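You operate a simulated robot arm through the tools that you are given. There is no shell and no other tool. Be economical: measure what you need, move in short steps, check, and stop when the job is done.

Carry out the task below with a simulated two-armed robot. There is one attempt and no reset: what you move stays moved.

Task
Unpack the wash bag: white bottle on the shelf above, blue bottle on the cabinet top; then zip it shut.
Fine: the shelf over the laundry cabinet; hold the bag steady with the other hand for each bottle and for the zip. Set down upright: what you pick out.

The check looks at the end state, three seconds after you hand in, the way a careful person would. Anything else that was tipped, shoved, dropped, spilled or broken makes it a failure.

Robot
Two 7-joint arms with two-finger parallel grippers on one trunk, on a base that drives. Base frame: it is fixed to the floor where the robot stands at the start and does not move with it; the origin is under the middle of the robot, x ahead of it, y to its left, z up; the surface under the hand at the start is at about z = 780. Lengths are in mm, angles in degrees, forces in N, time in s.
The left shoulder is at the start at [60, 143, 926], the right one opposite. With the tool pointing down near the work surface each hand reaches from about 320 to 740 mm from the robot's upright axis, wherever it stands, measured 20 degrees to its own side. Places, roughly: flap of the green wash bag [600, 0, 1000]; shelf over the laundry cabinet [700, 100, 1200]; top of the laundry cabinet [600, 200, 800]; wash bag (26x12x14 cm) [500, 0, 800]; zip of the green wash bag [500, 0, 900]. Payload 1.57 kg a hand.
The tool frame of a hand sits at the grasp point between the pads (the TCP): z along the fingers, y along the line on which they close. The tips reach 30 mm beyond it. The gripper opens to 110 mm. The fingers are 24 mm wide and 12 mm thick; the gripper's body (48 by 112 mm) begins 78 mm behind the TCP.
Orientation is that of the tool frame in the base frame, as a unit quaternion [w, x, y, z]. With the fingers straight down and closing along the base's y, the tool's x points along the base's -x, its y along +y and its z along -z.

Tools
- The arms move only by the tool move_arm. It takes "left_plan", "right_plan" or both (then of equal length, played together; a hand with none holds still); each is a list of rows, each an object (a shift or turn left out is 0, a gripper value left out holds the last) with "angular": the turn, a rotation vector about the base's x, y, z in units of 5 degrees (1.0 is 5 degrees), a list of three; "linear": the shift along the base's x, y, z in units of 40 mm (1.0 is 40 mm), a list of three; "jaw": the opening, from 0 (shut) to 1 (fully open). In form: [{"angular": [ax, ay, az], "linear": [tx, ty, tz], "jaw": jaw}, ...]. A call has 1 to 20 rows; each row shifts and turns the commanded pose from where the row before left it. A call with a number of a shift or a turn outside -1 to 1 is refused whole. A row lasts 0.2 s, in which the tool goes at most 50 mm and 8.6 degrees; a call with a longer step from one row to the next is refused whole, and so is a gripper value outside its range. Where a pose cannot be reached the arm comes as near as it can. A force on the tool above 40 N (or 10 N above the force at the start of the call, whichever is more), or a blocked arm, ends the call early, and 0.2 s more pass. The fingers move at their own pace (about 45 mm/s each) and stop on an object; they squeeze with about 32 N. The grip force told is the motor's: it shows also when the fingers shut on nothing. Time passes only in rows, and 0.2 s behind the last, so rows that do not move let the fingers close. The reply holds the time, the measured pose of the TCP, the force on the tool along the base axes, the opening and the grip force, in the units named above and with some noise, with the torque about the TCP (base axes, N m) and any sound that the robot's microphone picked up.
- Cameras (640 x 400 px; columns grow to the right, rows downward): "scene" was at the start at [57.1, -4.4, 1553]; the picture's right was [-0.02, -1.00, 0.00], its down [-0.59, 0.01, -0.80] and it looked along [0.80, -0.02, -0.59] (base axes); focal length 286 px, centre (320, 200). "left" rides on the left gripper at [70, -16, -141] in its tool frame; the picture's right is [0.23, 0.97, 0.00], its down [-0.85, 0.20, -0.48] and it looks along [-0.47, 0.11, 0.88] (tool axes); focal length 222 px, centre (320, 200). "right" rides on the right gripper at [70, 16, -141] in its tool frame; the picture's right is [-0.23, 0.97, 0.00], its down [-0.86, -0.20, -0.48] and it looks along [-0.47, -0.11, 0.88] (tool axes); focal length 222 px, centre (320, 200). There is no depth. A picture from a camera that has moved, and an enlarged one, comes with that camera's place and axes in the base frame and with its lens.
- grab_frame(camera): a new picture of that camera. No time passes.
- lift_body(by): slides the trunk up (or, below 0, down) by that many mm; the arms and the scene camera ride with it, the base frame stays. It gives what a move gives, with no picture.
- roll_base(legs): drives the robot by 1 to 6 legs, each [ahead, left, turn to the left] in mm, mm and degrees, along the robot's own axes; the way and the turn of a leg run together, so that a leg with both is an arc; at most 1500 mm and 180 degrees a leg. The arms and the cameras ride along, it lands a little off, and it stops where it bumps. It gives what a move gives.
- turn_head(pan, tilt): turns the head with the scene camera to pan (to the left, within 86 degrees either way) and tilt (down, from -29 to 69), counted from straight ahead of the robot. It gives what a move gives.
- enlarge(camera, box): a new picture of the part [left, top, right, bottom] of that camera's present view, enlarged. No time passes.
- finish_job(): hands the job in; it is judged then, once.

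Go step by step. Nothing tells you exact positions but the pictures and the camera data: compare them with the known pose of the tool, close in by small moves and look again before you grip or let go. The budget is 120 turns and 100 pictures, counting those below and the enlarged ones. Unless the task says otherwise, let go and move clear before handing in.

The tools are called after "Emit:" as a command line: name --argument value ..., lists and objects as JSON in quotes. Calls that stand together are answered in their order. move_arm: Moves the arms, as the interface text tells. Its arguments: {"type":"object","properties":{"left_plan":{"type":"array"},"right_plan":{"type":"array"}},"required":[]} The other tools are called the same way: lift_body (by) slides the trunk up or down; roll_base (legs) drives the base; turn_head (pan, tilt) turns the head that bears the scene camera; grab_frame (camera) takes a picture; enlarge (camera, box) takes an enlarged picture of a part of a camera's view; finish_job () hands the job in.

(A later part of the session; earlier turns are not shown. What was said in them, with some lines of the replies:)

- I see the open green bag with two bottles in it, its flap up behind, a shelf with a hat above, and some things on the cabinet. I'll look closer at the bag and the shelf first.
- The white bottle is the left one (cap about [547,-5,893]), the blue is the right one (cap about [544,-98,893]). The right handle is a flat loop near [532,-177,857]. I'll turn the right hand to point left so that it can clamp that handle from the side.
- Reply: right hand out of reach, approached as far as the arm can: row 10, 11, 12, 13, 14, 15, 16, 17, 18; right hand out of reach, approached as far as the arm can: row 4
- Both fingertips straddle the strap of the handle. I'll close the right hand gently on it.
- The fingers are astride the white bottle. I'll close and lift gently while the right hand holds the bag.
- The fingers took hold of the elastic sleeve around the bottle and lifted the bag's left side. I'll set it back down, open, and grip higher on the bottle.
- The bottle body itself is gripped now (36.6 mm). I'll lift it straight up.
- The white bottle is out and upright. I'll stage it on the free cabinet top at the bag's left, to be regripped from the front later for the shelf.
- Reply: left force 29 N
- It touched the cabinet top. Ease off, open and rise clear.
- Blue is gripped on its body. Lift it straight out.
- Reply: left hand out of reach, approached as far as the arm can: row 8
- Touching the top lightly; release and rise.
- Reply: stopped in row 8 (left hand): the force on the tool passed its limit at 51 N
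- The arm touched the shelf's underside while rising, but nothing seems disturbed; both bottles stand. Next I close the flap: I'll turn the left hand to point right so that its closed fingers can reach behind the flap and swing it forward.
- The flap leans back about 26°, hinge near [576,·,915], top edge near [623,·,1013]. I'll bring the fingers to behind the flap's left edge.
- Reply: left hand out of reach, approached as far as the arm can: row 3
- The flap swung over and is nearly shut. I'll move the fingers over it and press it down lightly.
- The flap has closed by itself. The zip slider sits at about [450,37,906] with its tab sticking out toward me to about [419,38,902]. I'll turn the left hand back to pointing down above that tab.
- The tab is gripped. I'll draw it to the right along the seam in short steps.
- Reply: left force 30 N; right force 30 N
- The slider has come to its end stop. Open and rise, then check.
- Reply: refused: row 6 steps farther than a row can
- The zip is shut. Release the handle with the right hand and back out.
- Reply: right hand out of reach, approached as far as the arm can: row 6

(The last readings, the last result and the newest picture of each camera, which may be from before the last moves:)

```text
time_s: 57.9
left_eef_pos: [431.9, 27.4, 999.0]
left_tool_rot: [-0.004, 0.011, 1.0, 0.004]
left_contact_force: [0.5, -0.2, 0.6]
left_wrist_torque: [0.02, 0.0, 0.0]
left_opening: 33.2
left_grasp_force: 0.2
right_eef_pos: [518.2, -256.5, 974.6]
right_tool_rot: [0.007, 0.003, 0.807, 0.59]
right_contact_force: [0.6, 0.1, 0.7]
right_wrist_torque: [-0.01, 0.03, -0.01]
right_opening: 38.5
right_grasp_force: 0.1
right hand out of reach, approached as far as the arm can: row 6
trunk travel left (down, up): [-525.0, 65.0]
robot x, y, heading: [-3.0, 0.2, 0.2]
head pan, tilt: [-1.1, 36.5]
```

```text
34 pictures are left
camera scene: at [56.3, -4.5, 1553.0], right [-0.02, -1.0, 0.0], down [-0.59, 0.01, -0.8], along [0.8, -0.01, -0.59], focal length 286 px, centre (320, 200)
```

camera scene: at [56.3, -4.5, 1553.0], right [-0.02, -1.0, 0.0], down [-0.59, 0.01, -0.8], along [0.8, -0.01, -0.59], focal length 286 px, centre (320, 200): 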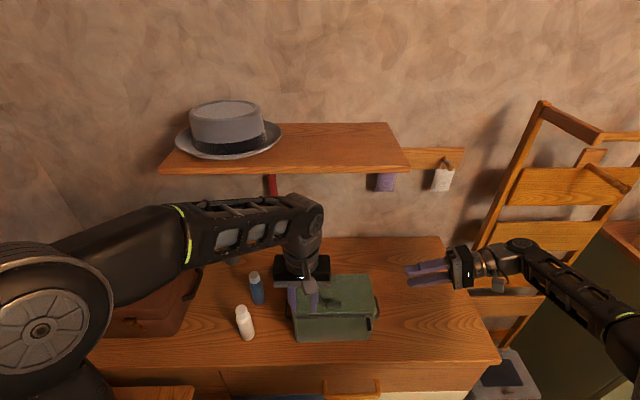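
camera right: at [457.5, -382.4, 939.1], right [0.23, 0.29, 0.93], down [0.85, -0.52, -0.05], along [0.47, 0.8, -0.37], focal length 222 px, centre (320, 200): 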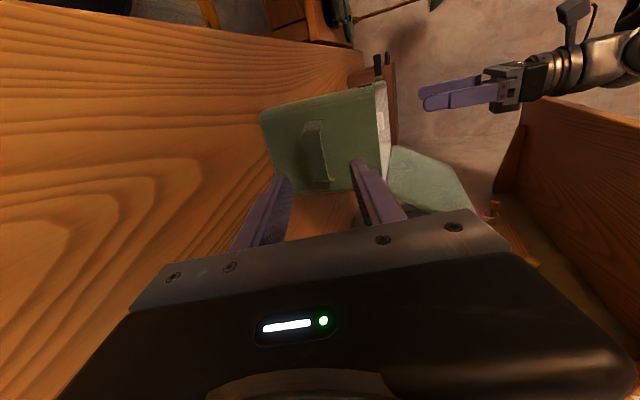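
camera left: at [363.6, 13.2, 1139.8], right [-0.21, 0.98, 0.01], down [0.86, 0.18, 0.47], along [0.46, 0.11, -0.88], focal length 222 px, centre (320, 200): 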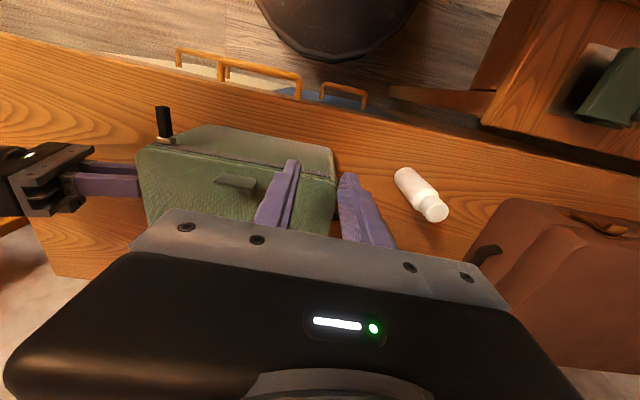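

Now the left hand pitches forward and moves over the white bottle, to take it from the front for the shelf.

Emit:
move_arm --left_plan '[{"linear": [0, 0.8, 0.3], "jaw": 0.6}, {"angular": [0, -1, 0], "linear": [0, 0.8, 0]}, {"angular": [0, -1, 0], "linear": [0, 0.8, 0]}, {"angular": [0, -1, 0], "linear": [0.1, 0.8, 0]}, {"angular": [0, -1, 0], "linear": [0.1, 0.8, 0]}, {"angular": [0, -1, 0], "linear": [0.1, 0, 0]}, {"angular": [0, -1, 0], "linear": [0.1, 0, 0]}, {"angular": [0, -1, 0], "linear": [0.1, 0, 0]}, {"angular": [0, -1, 0], "linear": [0.1, 0, 0]}, {"angular": [0, -1, 0], "linear": [0.1, 0, 0]}, {"angular": [0, -1, 0], "linear": [0.1, 0, 0]}, {"angular": [0, -1, 0], "linear": [0.1, 0, 0]}, {"angular": [0, -1, 0], "linear": [0.1, 0, 0]}]'

Emit:
grab_frame --camera "left"

Emit:
grab_frame --camera "scene"

```text
time_s: 60.7
left_eef_pos: [512.7, 187.8, 1027.7]
left_tool_rot: [0.497, 0.008, 0.868, 0.008]
left_contact_force: [-0.3, 0.5, 0.6]
left_wrist_torque: [0.03, 0.01, -0.01]
left_opening: 66.2
left_grasp_force: 0.1
left hand out of reach, approached as far as the arm can: row 11, 12, 13
right_eef_pos: [517.5, -256.9, 972.6]
right_tool_rot: [0.006, 0.003, 0.806, 0.592]
right_contact_force: [0.1, 0.0, 0.5]
right_wrist_torque: [0.0, 0.01, 0.01]
right_opening: 38.5
right_grasp_force: 0.1
trunk travel left (down, up): [-525.0, 65.0]
robot x, y, heading: [-1.9, 0.5, -0.1]
head pan, tilt: [-1.1, 36.5]
```

```text
33 pictures are left
camera left: at [356.2, 171.9, 1038.4], right [-0.11, 0.98, -0.17], down [0.02, 0.18, 0.98], along [0.99, 0.1, -0.04], focal length 222 px, centre (320, 200)
```

left: 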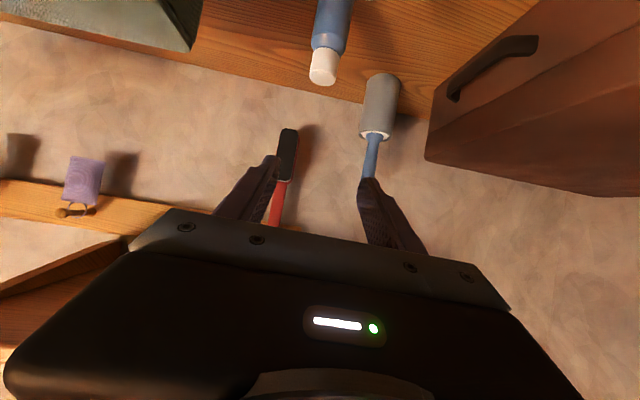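

```text
32 pictures are left
camera scene: at [57.5, -4.3, 1553.0], right [-0.02, -1.0, 0.0], down [-0.59, 0.01, -0.8], along [0.8, -0.01, -0.59], focal length 286 px, centre (320, 200)
```

scene: 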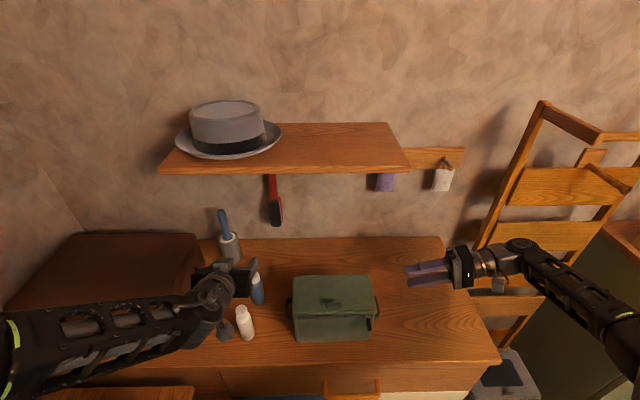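

The pose is too near the shoulder; I'll back the robot up 120 mm to make room.

Emit:
roll_base --legs '[[-120, 0, 0]]'

Emit:
move_arm --left_plan '[{"linear": [0.5, 0, 0]}, {"linear": [0.5, 0, -0.5]}]'

Emit:
grab_frame --camera "left"

Emit:
grab_frame --camera "scene"

```text
time_s: 62.0
left_eef_pos: [389.3, 187.5, 1027.9]
left_tool_rot: [0.496, 0.009, 0.868, 0.008]
left_contact_force: [-0.4, 0.2, 0.8]
left_wrist_torque: [0.04, -0.01, 0.0]
left_opening: 66.1
left_grasp_force: 0.0
right_eef_pos: [391.3, -257.9, 972.4]
right_tool_rot: [0.008, 0.003, 0.806, 0.591]
right_contact_force: [-1.1, 0.1, 0.1]
right_wrist_torque: [-0.01, -0.02, -0.05]
right_opening: 38.3
right_grasp_force: 0.0
trunk travel left (down, up): [-525.0, 65.0]
robot x, y, heading: [-121.4, -1.4, 0.1]
head pan, tilt: [-1.1, 36.5]
```

```text
time_s: 62.6
left_eef_pos: [429.0, 186.8, 1007.8]
left_tool_rot: [0.496, 0.009, 0.868, 0.008]
left_contact_force: [0.4, 0.7, 0.0]
left_wrist_torque: [-0.03, -0.02, 0.0]
left_opening: 66.0
left_grasp_force: 0.1
right_eef_pos: [394.8, -258.6, 971.3]
right_tool_rot: [0.007, 0.004, 0.806, 0.591]
right_contact_force: [0.0, 0.4, 0.2]
right_wrist_torque: [0.0, -0.02, 0.04]
right_opening: 38.8
right_grasp_force: 0.1
trunk travel left (down, up): [-525.0, 65.0]
robot x, y, heading: [-124.7, -2.7, -0.3]
head pan, tilt: [-1.1, 36.5]
```

```text
31 pictures are left
camera left: at [273.1, 171.8, 1018.2], right [-0.11, 0.98, -0.17], down [0.02, 0.18, 0.98], along [0.99, 0.1, -0.04], focal length 222 px, centre (320, 200)
```

left: 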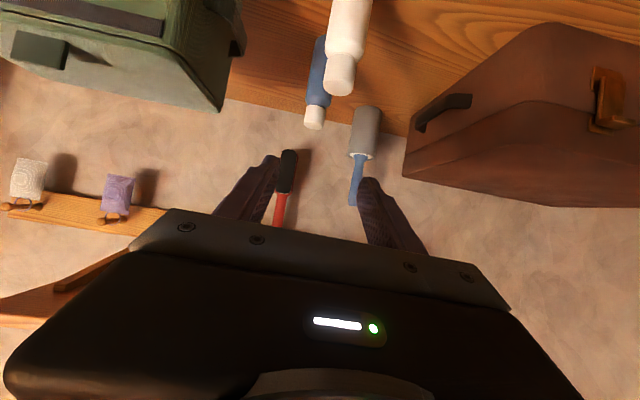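

```text
30 pictures are left
camera scene: at [-65.1, -4.4, 1552.9], right [-0.02, -1.0, 0.0], down [-0.6, 0.01, -0.8], along [0.8, -0.02, -0.6], focal length 286 px, centre (320, 200)
```

scene: 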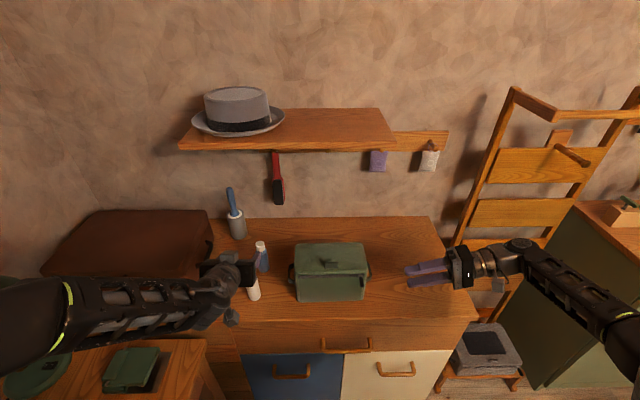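

Emit:
move_arm --left_plan '[{"linear": [-0.5, 0.1, -0.5]}, {"linear": [0, 0, -0.9]}, {"linear": [0, 0, -0.9]}, {"linear": [0, 0, -0.9]}, {"linear": [0, 0, -0.85]}]'

Emit:
grab_frame --camera "left"

Emit:
enlarge --camera "scene" --box '[160, 210, 360, 335]'

```text
time_s: 63.8
left_eef_pos: [406.0, 190.5, 882.7]
left_tool_rot: [0.498, 0.008, 0.867, 0.009]
left_contact_force: [0.0, -0.5, 1.0]
left_wrist_torque: [0.03, 0.0, 0.01]
left_opening: 65.9
left_grasp_force: 0.1
left hand out of reach, approached as far as the arm can: row 5
right_eef_pos: [394.5, -258.8, 972.7]
right_tool_rot: [0.007, 0.005, 0.806, 0.592]
right_contact_force: [0.5, -0.6, 0.3]
right_wrist_torque: [0.02, 0.01, -0.03]
right_opening: 38.3
right_grasp_force: 0.1
trunk travel left (down, up): [-525.0, 65.0]
robot x, y, heading: [-123.9, 1.7, 0.0]
head pan, tilt: [-1.1, 36.5]
```

```text
29 pictures are left
camera left: at [248.7, 175.2, 893.0], right [-0.11, 0.98, -0.17], down [0.02, 0.18, 0.98], along [0.99, 0.1, -0.04], focal length 222 px, centre (320, 200)
```

left: 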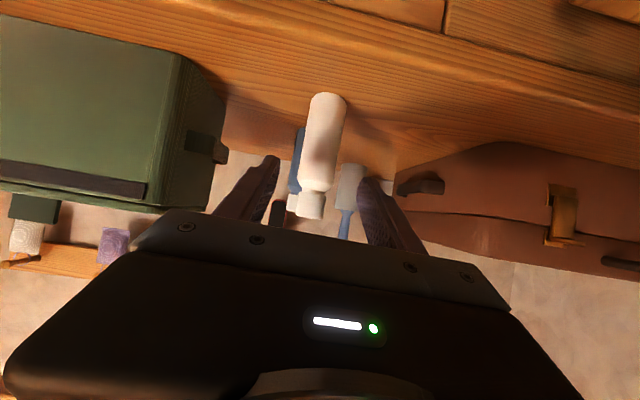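

```text
3.20 times, centred on (260, 272) of scene
camera zoom: at [-66.8, -5.7, 1553.2], right [-0.02, -1.0, 0.0], down [-0.59, 0.01, -0.8], along [0.8, -0.02, -0.59], focal length 914 px, centre (512, -32)
```

zoom: 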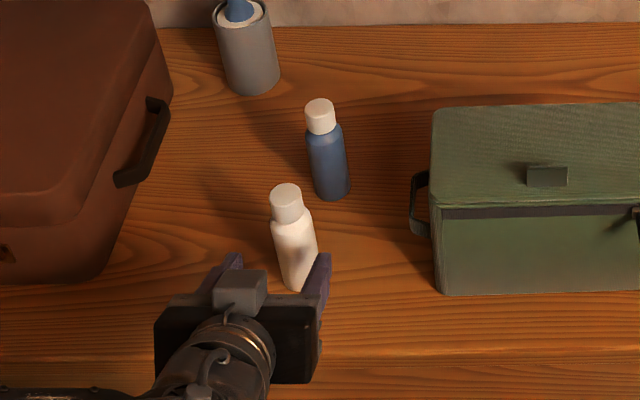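

Emit:
move_arm --left_plan '[{"linear": [0.4, 0, 0]}, {"linear": [0.5, 0, -0.2]}, {"linear": [0.5, 0, -0.2]}, {"linear": [0.45, 0, 0]}]'

Emit:
grab_frame --camera "left"

Emit:
enlarge --camera "scene" --box '[160, 210, 360, 335]'

```text
time_s: 64.8
left_eef_pos: [482.5, 192.1, 865.6]
left_tool_rot: [0.496, 0.009, 0.868, 0.007]
left_contact_force: [0.0, -1.3, -0.3]
left_wrist_torque: [-0.01, -0.01, 0.0]
left_opening: 66.0
left_grasp_force: 0.0
right_eef_pos: [393.8, -257.9, 973.1]
right_tool_rot: [0.007, 0.004, 0.807, 0.591]
right_contact_force: [0.9, -0.1, -0.5]
right_wrist_torque: [0.03, -0.04, -0.02]
right_opening: 38.6
right_grasp_force: 0.1
trunk travel left (down, up): [-525.0, 65.0]
robot x, y, heading: [-121.5, 1.5, 0.0]
head pan, tilt: [-1.1, 36.5]
```

```text
27 pictures are left
camera left: at [325.6, 175.1, 876.4], right [-0.11, 0.98, -0.17], down [0.02, 0.18, 0.98], along [0.99, 0.1, -0.04], focal length 222 px, centre (320, 200)
```

left: 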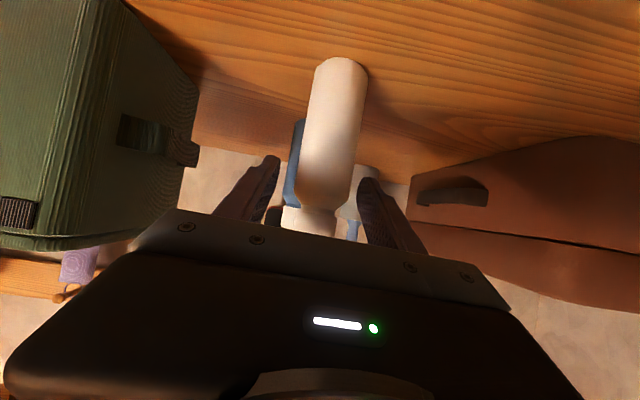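

```text
3.20 times, centred on (260, 272) of scene
camera zoom: at [-66.1, -4.4, 1553.0], right [-0.02, -1.0, 0.0], down [-0.59, 0.01, -0.8], along [0.8, -0.02, -0.59], focal length 914 px, centre (512, -32)
```

zoom: 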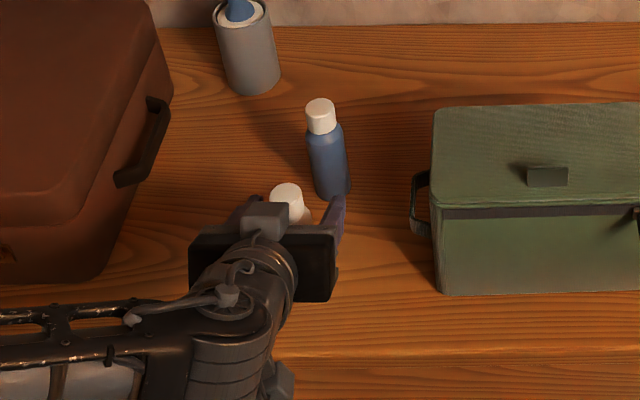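

Emit:
move_arm --left_plan '[{"linear": [0, 0.08, -0.2]}, {"linear": [0, 0, -0.2]}, {"jaw": 0.4}, {"jaw": 0.3}, {"jaw": 0.25}, {"jaw": 0.2}, {"jaw": 0.2}]'

Emit:
grab_frame --camera "left"

```text
time_s: 66.4
left_eef_pos: [482.4, 192.7, 850.8]
left_tool_rot: [0.495, 0.008, 0.869, 0.008]
left_contact_force: [1.2, -2.3, 1.8]
left_wrist_torque: [-0.16, 0.0, 0.03]
left_opening: 37.2
left_grasp_force: 32.2
right_eef_pos: [393.3, -258.6, 973.4]
right_tool_rot: [0.007, 0.005, 0.806, 0.592]
right_contact_force: [0.4, 1.1, 0.4]
right_wrist_torque: [-0.01, -0.03, -0.05]
right_opening: 38.4
right_grasp_force: 0.2
trunk travel left (down, up): [-525.0, 65.0]
robot x, y, heading: [-126.6, 0.4, -0.2]
head pan, tilt: [-1.1, 36.5]
```

```text
25 pictures are left
camera left: at [326.0, 177.4, 862.3], right [-0.11, 0.98, -0.17], down [0.03, 0.18, 0.98], along [0.99, 0.1, -0.04], focal length 222 px, centre (320, 200)
```

left: 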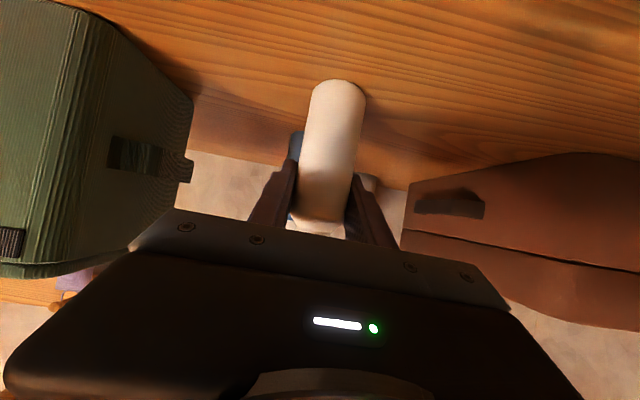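

Emit:
enlarge --camera "scene" --box '[170, 80, 410, 170]'

```text
2.67 times, centred on (290, 125) of scene
camera zoom: at [-66.4, -4.7, 1553.0], right [-0.02, -1.0, 0.0], down [-0.59, 0.01, -0.8], along [0.8, -0.02, -0.59], focal length 762 px, centre (400, 400)
```

zoom: 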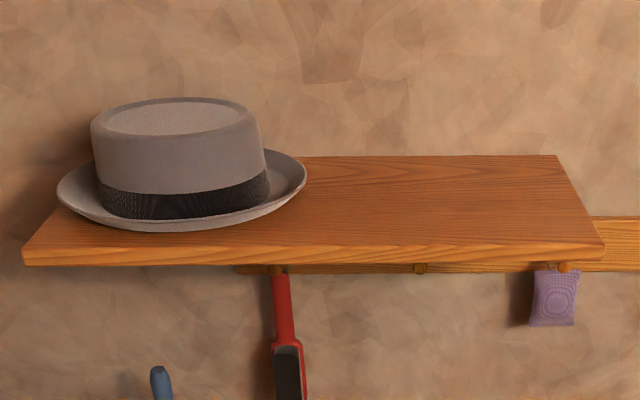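

White is gripped from the front. I'll lift it, raise the trunk, and back it clear before measuring the shelf's height with the level wrist camera.

Emit:
move_arm --left_plan '[{"linear": [0, 0, 0.3]}, {"linear": [0, 0, 0.7]}, {"linear": [-0.2, 0, 0.9]}, {"linear": [-0.2, 0, 0.9]}]'

Emit:
lift_body --by 65

Emit:
move_arm --left_plan '[{"linear": [-0.2, -0.3, 0.9]}, {"linear": [-0.2, -0.3, 0.9]}, {"linear": [0, -0.5, 0.9]}, {"linear": [0, -0.6, 0.9]}, {"linear": [0, -0.6, 0.9]}, {"linear": [0, -0.6, 0.6]}]'

Emit:
grab_frame --camera "left"

Emit:
grab_frame --camera "scene"

```text
time_s: 67.4
left_eef_pos: [466.2, 190.7, 961.4]
left_tool_rot: [0.495, 0.008, 0.869, 0.009]
left_contact_force: [-1.1, -0.5, 0.1]
left_wrist_torque: [-0.05, 0.01, 0.02]
left_opening: 37.0
left_grasp_force: 32.3
right_eef_pos: [395.0, -258.8, 972.5]
right_tool_rot: [0.007, 0.004, 0.807, 0.591]
right_contact_force: [0.0, 0.5, -0.6]
right_wrist_torque: [-0.02, 0.0, -0.01]
right_opening: 38.5
right_grasp_force: 0.1
trunk travel left (down, up): [-525.0, 65.0]
robot x, y, heading: [-121.3, -2.6, -0.3]
head pan, tilt: [-1.1, 36.5]
```

```text
time_s: 68.4
left_eef_pos: [467.2, 191.1, 1025.4]
left_tool_rot: [0.495, 0.009, 0.869, 0.008]
left_contact_force: [-0.6, 0.3, -0.6]
left_wrist_torque: [0.02, 0.01, 0.0]
left_opening: 37.0
left_grasp_force: 31.8
right_eef_pos: [394.8, -258.3, 1037.3]
right_tool_rot: [0.008, 0.004, 0.806, 0.592]
right_contact_force: [0.0, -0.6, -0.2]
right_wrist_torque: [-0.01, 0.0, 0.0]
right_opening: 38.5
right_grasp_force: 0.0
trunk travel left (down, up): [-590.0, 0.0]
robot x, y, heading: [-125.4, 0.1, -0.1]
head pan, tilt: [-1.1, 36.5]
```

```text
time_s: 69.8
left_eef_pos: [446.5, 73.7, 1231.9]
left_tool_rot: [0.495, 0.008, 0.869, 0.008]
left_contact_force: [0.3, -0.4, -1.1]
left_wrist_torque: [0.01, 0.02, 0.04]
left_opening: 37.0
left_grasp_force: 32.1
right_eef_pos: [394.4, -258.0, 1037.3]
right_tool_rot: [0.007, 0.004, 0.806, 0.591]
right_contact_force: [0.1, -0.3, -0.6]
right_wrist_torque: [-0.01, 0.05, -0.02]
right_opening: 38.7
right_grasp_force: 0.0
trunk travel left (down, up): [-590.0, 0.0]
robot x, y, heading: [-121.9, 0.6, -0.5]
head pan, tilt: [-1.1, 36.5]
```

```text
23 pictures are left
camera left: at [290.4, 59.4, 1243.4], right [-0.11, 0.98, -0.17], down [0.02, 0.18, 0.98], along [0.99, 0.1, -0.04], focal length 222 px, centre (320, 200)
```

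left: 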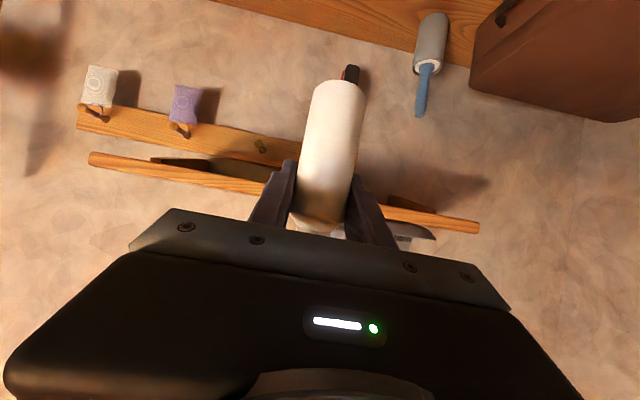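

```text
22 pictures are left
camera scene: at [-66.4, -5.5, 1617.9], right [-0.02, -1.0, 0.0], down [-0.59, 0.01, -0.8], along [0.8, -0.02, -0.59], focal length 286 px, centre (320, 200)
```

scene: 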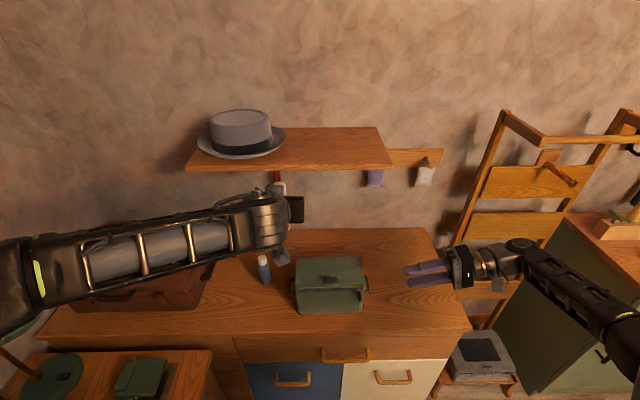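

The rays agree: shelf top z≈1233, front edge x≈620, right end y≈-220; the hat reaches y≈84. I'll raise the bottle, then drive forward, aiming for [690,0] on the shelf.

Emit:
move_arm --left_plan '[{"linear": [0, -0.6, 0.8]}, {"linear": [0, -0.6, 0.9]}, {"linear": [0, -0.6, 0.9]}]'

Emit:
roll_base --legs '[[120, 0, 0]]'

Emit:
grab_frame --camera "scene"

```text
time_s: 70.6
left_eef_pos: [450.1, 1.2, 1338.5]
left_tool_rot: [0.496, 0.009, 0.868, 0.008]
left_contact_force: [-0.6, 0.1, -0.8]
left_wrist_torque: [0.04, -0.04, 0.04]
left_opening: 36.8
left_grasp_force: 32.6
right_eef_pos: [392.9, -259.4, 1037.0]
right_tool_rot: [0.008, 0.005, 0.806, 0.591]
right_contact_force: [0.5, 0.4, 1.1]
right_wrist_torque: [0.01, 0.0, 0.02]
right_opening: 38.6
right_grasp_force: 0.0
trunk travel left (down, up): [-590.0, 0.0]
robot x, y, heading: [-122.6, -3.2, -0.3]
head pan, tilt: [-1.1, 36.5]
```

```text
time_s: 71.8
left_eef_pos: [572.3, 4.7, 1335.7]
left_tool_rot: [0.495, 0.007, 0.869, 0.009]
left_contact_force: [0.5, -0.7, -0.6]
left_wrist_torque: [-0.02, -0.01, 0.03]
left_opening: 37.1
left_grasp_force: 32.2
right_eef_pos: [515.5, -256.8, 1036.6]
right_tool_rot: [0.005, 0.003, 0.806, 0.591]
right_contact_force: [-0.1, -0.2, 0.2]
right_wrist_torque: [0.0, 0.01, 0.03]
right_opening: 38.4
right_grasp_force: 0.0
trunk travel left (down, up): [-590.0, 0.0]
robot x, y, heading: [-3.1, 0.4, 0.1]
head pan, tilt: [-1.1, 36.5]
```

```text
21 pictures are left
camera scene: at [55.7, -4.5, 1617.9], right [-0.02, -1.0, 0.0], down [-0.6, 0.01, -0.8], along [0.8, -0.01, -0.6], focal length 286 px, centre (320, 200)
```

scene: 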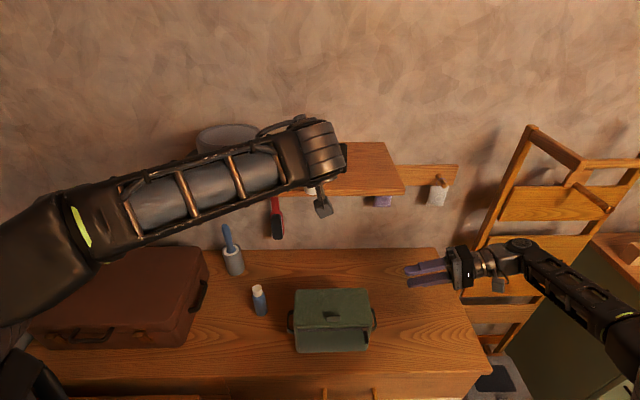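

Emit:
move_arm --left_plan '[{"linear": [0.7, -0.3, 0]}, {"linear": [0.7, -0.3, 0]}, {"linear": [0.7, 0, 0]}]'

Emit:
grab_frame --camera "left"

Emit:
enlarge --camera "scene" --box '[180, 80, 460, 255]'

```text
time_s: 72.7
left_eef_pos: [654.7, -20.4, 1336.8]
left_tool_rot: [0.495, 0.008, 0.869, 0.008]
left_contact_force: [0.3, 0.4, -1.0]
left_wrist_torque: [0.03, 0.01, -0.01]
left_opening: 37.2
left_grasp_force: 31.9
right_eef_pos: [514.9, -256.8, 1036.1]
right_tool_rot: [0.006, 0.002, 0.807, 0.591]
right_contact_force: [-0.3, 0.6, -0.4]
right_wrist_torque: [-0.02, 0.02, -0.03]
right_opening: 38.3
right_grasp_force: 0.1
trunk travel left (down, up): [-590.0, 0.0]
robot x, y, heading: [-6.8, 1.1, 0.3]
head pan, tilt: [-1.1, 36.5]
```

```text
20 pictures are left
camera left: at [497.5, -36.7, 1348.3], right [-0.11, 0.98, -0.17], down [0.02, 0.18, 0.98], along [0.99, 0.11, -0.04], focal length 222 px, centre (320, 200)
```

left: 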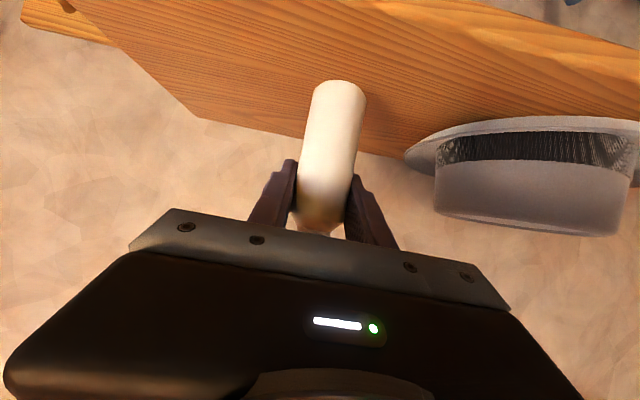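

```text
2.29 times, centred on (320, 168) of scene
camera zoom: at [54.8, -4.7, 1617.9], right [-0.02, -1.0, 0.0], down [-0.6, 0.01, -0.8], along [0.8, -0.01, -0.6], focal length 653 px, centre (320, 274)
```

zoom: 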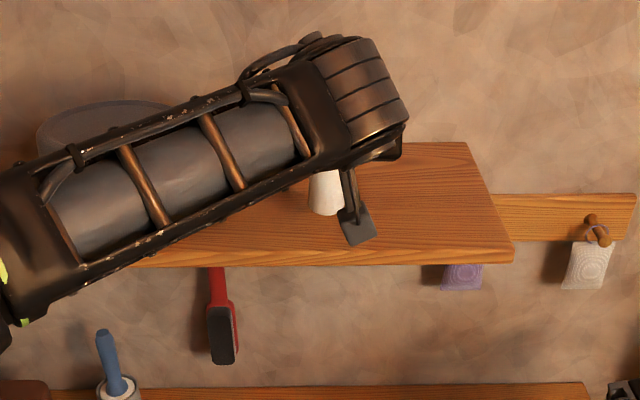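

Emit:
move_arm --left_plan '[{"linear": [0.6, 0, 0]}, {"linear": [0.5, 0, -0.1]}, {"linear": [0, 0, -0.25]}]'

Emit:
grab_frame --camera "left"

Emit:
enlarge --camera "scene" --box '[260, 120, 420, 220]'

```text
time_s: 73.5
left_eef_pos: [696.7, -19.0, 1323.4]
left_tool_rot: [0.495, 0.008, 0.869, 0.008]
left_contact_force: [0.4, 0.0, -0.8]
left_wrist_torque: [0.02, -0.02, 0.01]
left_opening: 37.1
left_grasp_force: 31.7
right_eef_pos: [516.4, -258.5, 1036.9]
right_tool_rot: [0.007, 0.003, 0.807, 0.591]
right_contact_force: [0.2, -0.5, -0.4]
right_wrist_torque: [0.07, 0.04, -0.02]
right_opening: 38.6
right_grasp_force: 0.0
trunk travel left (down, up): [-590.0, 0.0]
robot x, y, heading: [-6.1, 2.9, 0.0]
head pan, tilt: [-1.1, 36.5]
```

```text
18 pictures are left
camera left: at [539.5, -34.6, 1333.9], right [-0.11, 0.98, -0.17], down [0.02, 0.18, 0.98], along [0.99, 0.1, -0.04], focal length 222 px, centre (320, 200)
```

left: 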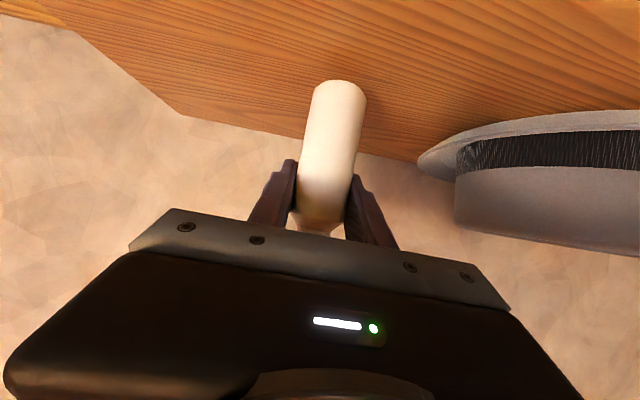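

```text
4.00 times, centred on (340, 170) of scene
camera zoom: at [53.8, -4.3, 1618.0], right [-0.02, -1.0, 0.0], down [-0.59, 0.01, -0.8], along [0.8, -0.01, -0.59], focal length 1143 px, centre (240, 320)
```

zoom: 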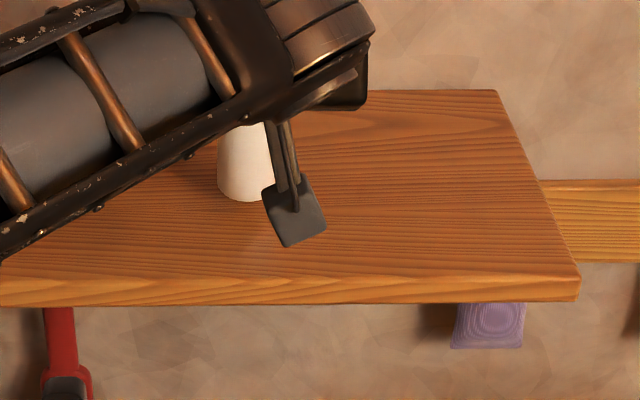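

Well over the shelf and clear of the hat. Lower slowly until it touches.

Emit:
move_arm --left_plan '[{"linear": [0, 0, -0.15]}, {"linear": [0, 0, -0.12]}, {"linear": [0, 0, -0.06]}, {}]'

```text
time_s: 74.5
left_eef_pos: [697.4, -20.5, 1312.7]
left_tool_rot: [0.497, 0.007, 0.868, 0.009]
left_contact_force: [1.5, -0.2, 5.3]
left_wrist_torque: [-0.13, -0.04, 0.01]
left_opening: 36.9
left_grasp_force: 32.3
right_eef_pos: [515.0, -256.9, 1037.5]
right_tool_rot: [0.006, 0.004, 0.806, 0.592]
right_contact_force: [0.1, 0.1, 0.4]
right_wrist_torque: [0.02, 0.01, 0.0]
right_opening: 38.8
right_grasp_force: 0.0
trunk travel left (down, up): [-590.0, 0.0]
robot x, y, heading: [-3.9, -3.2, 0.2]
head pan, tilt: [-1.1, 36.5]
```

Emit:
move_arm --left_plan '[{"linear": [0, 0, -0.05]}, {}]'

Emit:
enlarge --camera "left" --box '[220, 60, 440, 240]'

```text
time_s: 75.0
left_eef_pos: [696.2, -19.9, 1311.8]
left_tool_rot: [0.498, 0.007, 0.867, 0.008]
left_contact_force: [7.0, -0.5, 19.0]
left_wrist_torque: [-0.43, -0.25, 0.15]
left_opening: 36.7
left_grasp_force: 31.6
right_eef_pos: [512.8, -256.4, 1038.8]
right_tool_rot: [0.006, 0.003, 0.807, 0.591]
right_contact_force: [0.0, 0.2, 0.3]
right_wrist_torque: [0.01, -0.03, -0.02]
right_opening: 38.7
right_grasp_force: 0.0
trunk travel left (down, up): [-590.0, 0.0]
robot x, y, heading: [-2.0, 1.0, 0.2]
head pan, tilt: [-1.1, 36.5]
```

```text
2.22 times, centred on (330, 150) of left
camera zoom: at [540.0, -35.1, 1321.4], right [-0.11, 0.98, -0.18], down [0.02, 0.18, 0.98], along [0.99, 0.1, -0.04], focal length 494 px, centre (298, 311)
```

zoom: 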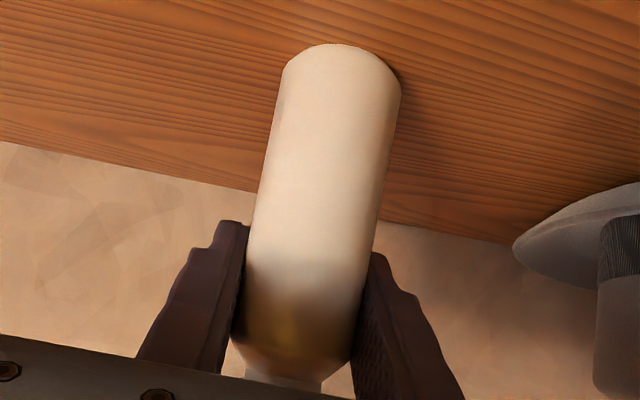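

It stands on the shelf. Ease off, open, and withdraw straight back.

Emit:
move_arm --left_plan '[{"linear": [0, 0, 0.05]}, {"jaw": 0.45}, {"jaw": 0.6}, {"jaw": 0.6}, {"linear": [-0.3, 0, 0.05]}, {"linear": [-0.7, 0, 0.1]}, {"linear": [-0.9, 0, 0.1]}, {"linear": [-0.9, 0, 0]}]'

Emit:
grab_frame --camera "scene"

Emit:
grab_frame --camera "left"

```text
time_s: 76.8
left_eef_pos: [583.4, -19.0, 1324.6]
left_tool_rot: [0.497, 0.007, 0.868, 0.008]
left_contact_force: [-0.1, 0.3, 0.4]
left_wrist_torque: [-0.03, 0.0, 0.01]
left_opening: 65.9
left_grasp_force: 0.0
right_eef_pos: [513.2, -256.9, 1037.7]
right_tool_rot: [0.007, 0.002, 0.807, 0.59]
right_contact_force: [-0.4, 0.5, -0.7]
right_wrist_torque: [-0.02, -0.02, -0.02]
right_opening: 38.4
right_grasp_force: 0.0
trunk travel left (down, up): [-590.0, 0.0]
robot x, y, heading: [-4.3, 1.4, -0.3]
head pan, tilt: [-1.1, 36.5]
```

```text
15 pictures are left
camera scene: at [52.5, -4.2, 1618.0], right [-0.02, -1.0, 0.0], down [-0.59, 0.01, -0.8], along [0.8, -0.01, -0.59], focal length 286 px, centre (320, 200)
```

scene: 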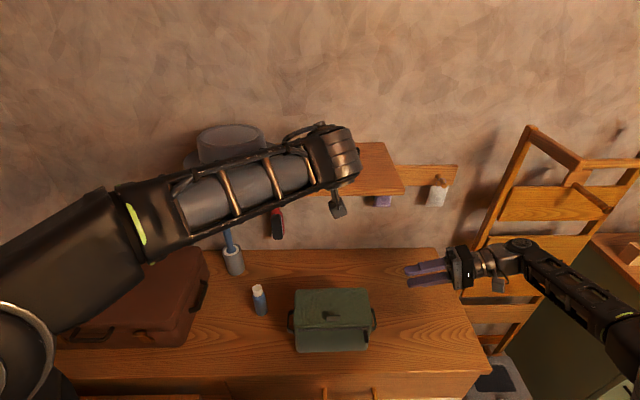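

```text
14 pictures are left
camera left: at [427.6, -35.0, 1334.4], right [-0.11, 0.98, -0.17], down [0.02, 0.18, 0.98], along [0.99, 0.11, -0.04], focal length 222 px, centre (320, 200)
```

left: 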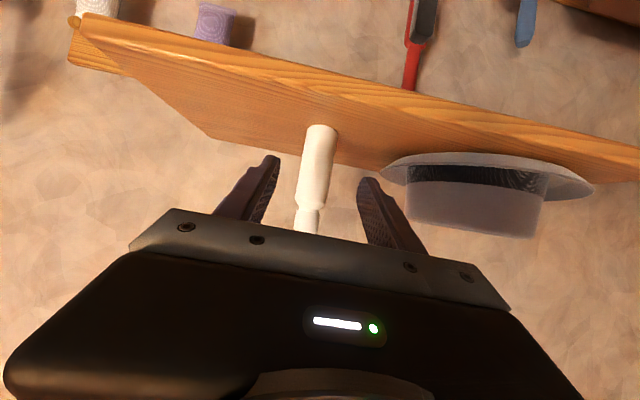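

The white bottle stands on the shelf. I'll back the robot off so the arms are clear, and take a last look.

Emit:
roll_base --legs '[[-200, 0, 0]]'

Emit:
move_arm --left_plan '[{"linear": [-0.5, 0.8, 0]}, {"linear": [0, 0.9, -0.5]}, {"linear": [0, 0.9, -0.5]}, {"linear": [0, 0.9, -0.5]}, {"linear": [0, 0.9, -0.5]}]'

Emit:
grab_frame --camera "scene"

Emit:
enlarge --camera "scene" --box '[180, 80, 420, 300]'

```text
time_s: 78.4
left_eef_pos: [391.9, -20.2, 1322.5]
left_tool_rot: [0.497, 0.008, 0.868, 0.008]
left_contact_force: [-0.2, -0.1, 0.5]
left_wrist_torque: [0.05, -0.04, 0.01]
left_opening: 66.2
left_grasp_force: 0.0
right_eef_pos: [319.4, -257.4, 1038.4]
right_tool_rot: [0.008, 0.003, 0.807, 0.591]
right_contact_force: [0.2, -0.4, -0.1]
right_wrist_torque: [-0.02, 0.0, -0.06]
right_opening: 38.4
right_grasp_force: 0.1
trunk travel left (down, up): [-590.0, 0.0]
robot x, y, heading: [-198.8, 1.5, 0.1]
head pan, tilt: [-1.1, 36.5]
```

```text
time_s: 79.6
left_eef_pos: [374.4, 158.4, 1242.3]
left_tool_rot: [0.497, 0.008, 0.868, 0.008]
left_contact_force: [0.2, 0.2, 0.4]
left_wrist_torque: [0.0, -0.02, 0.02]
left_opening: 66.2
left_grasp_force: 0.0
right_eef_pos: [319.9, -257.1, 1038.0]
right_tool_rot: [0.008, 0.003, 0.807, 0.591]
right_contact_force: [-1.0, 0.9, -0.4]
right_wrist_torque: [-0.01, 0.02, 0.03]
right_opening: 38.2
right_grasp_force: 0.1
trunk travel left (down, up): [-590.0, 0.0]
robot x, y, heading: [-195.1, 1.8, 0.2]
head pan, tilt: [-1.1, 36.5]
```

```text
13 pictures are left
camera scene: at [-140.0, -3.7, 1618.0], right [-0.02, -1.0, 0.0], down [-0.59, 0.01, -0.8], along [0.8, -0.02, -0.59], focal length 286 px, centre (320, 200)
```

scene: 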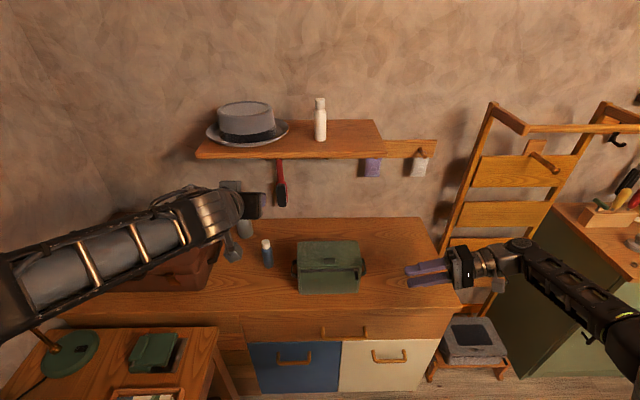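

```text
1.82 times, centred on (300, 190) of scene
camera zoom: at [-140.0, -3.7, 1618.0], right [-0.02, -1.0, 0.0], down [-0.59, 0.01, -0.8], along [0.8, -0.02, -0.59], focal length 520 px, centre (356, 218)
```

zoom: 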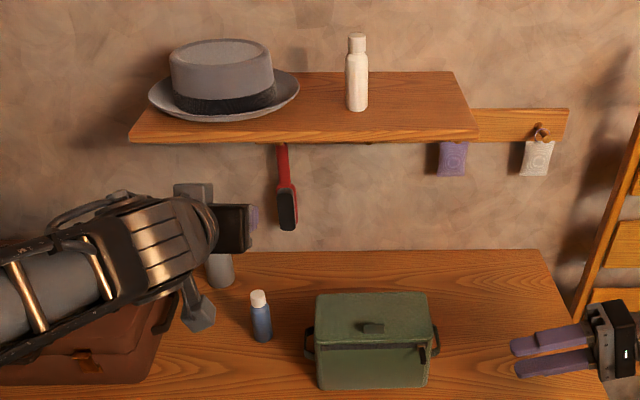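

Everything is in its place; one last close look at the zip's end.

Emit:
enlarge --camera "scene" --box '[285, 230, 375, 300]'

```text
5.71 times, centred on (330, 265) of scene
camera zoom: at [-140.0, -3.7, 1618.0], right [-0.02, -1.0, 0.0], down [-0.59, 0.01, -0.8], along [0.8, -0.02, -0.59], focal length 1633 px, centre (263, -171)
```

zoom: 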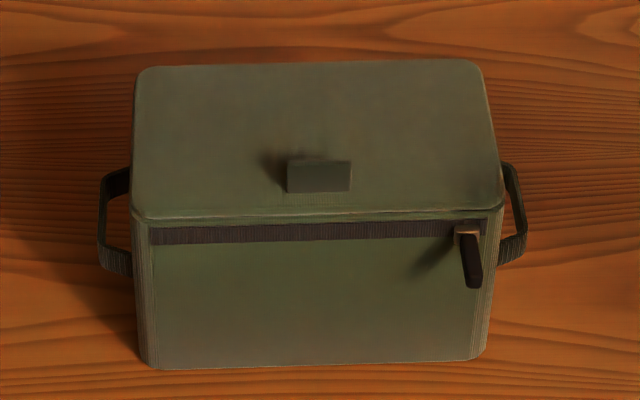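

The slider is against its right-hand stop, mirroring where it started; the bag is shut, blue stands on the cabinet, and white stands on the shelf.

Emit:
finish_job

```text
The job is handed in.
```

The white bottle stands upright on the shelf, the blue bottle stands upright on the cabinet top, and the wash bag is zipped shut, with both hands clear.

The right hand held the bag by its handle for both bottles and the zip. Four things did not go cleanly:
- **First grip on the white bottle:** the fingers caught the elastic sleeve and briefly lifted the bag's left side. I set it back down and gripped higher.
- **Bag position:** the bag's left end turned about 20 mm toward the robot while I worked.
- **Shelf:** the left arm bumped it once (about 51 N) while rising from the blue bottle. The hat and shelf looked undisturbed in the final picture.
- **White bottle:** I stood it on the cabinet top for a while so I could grip it again from the front for the shelf.
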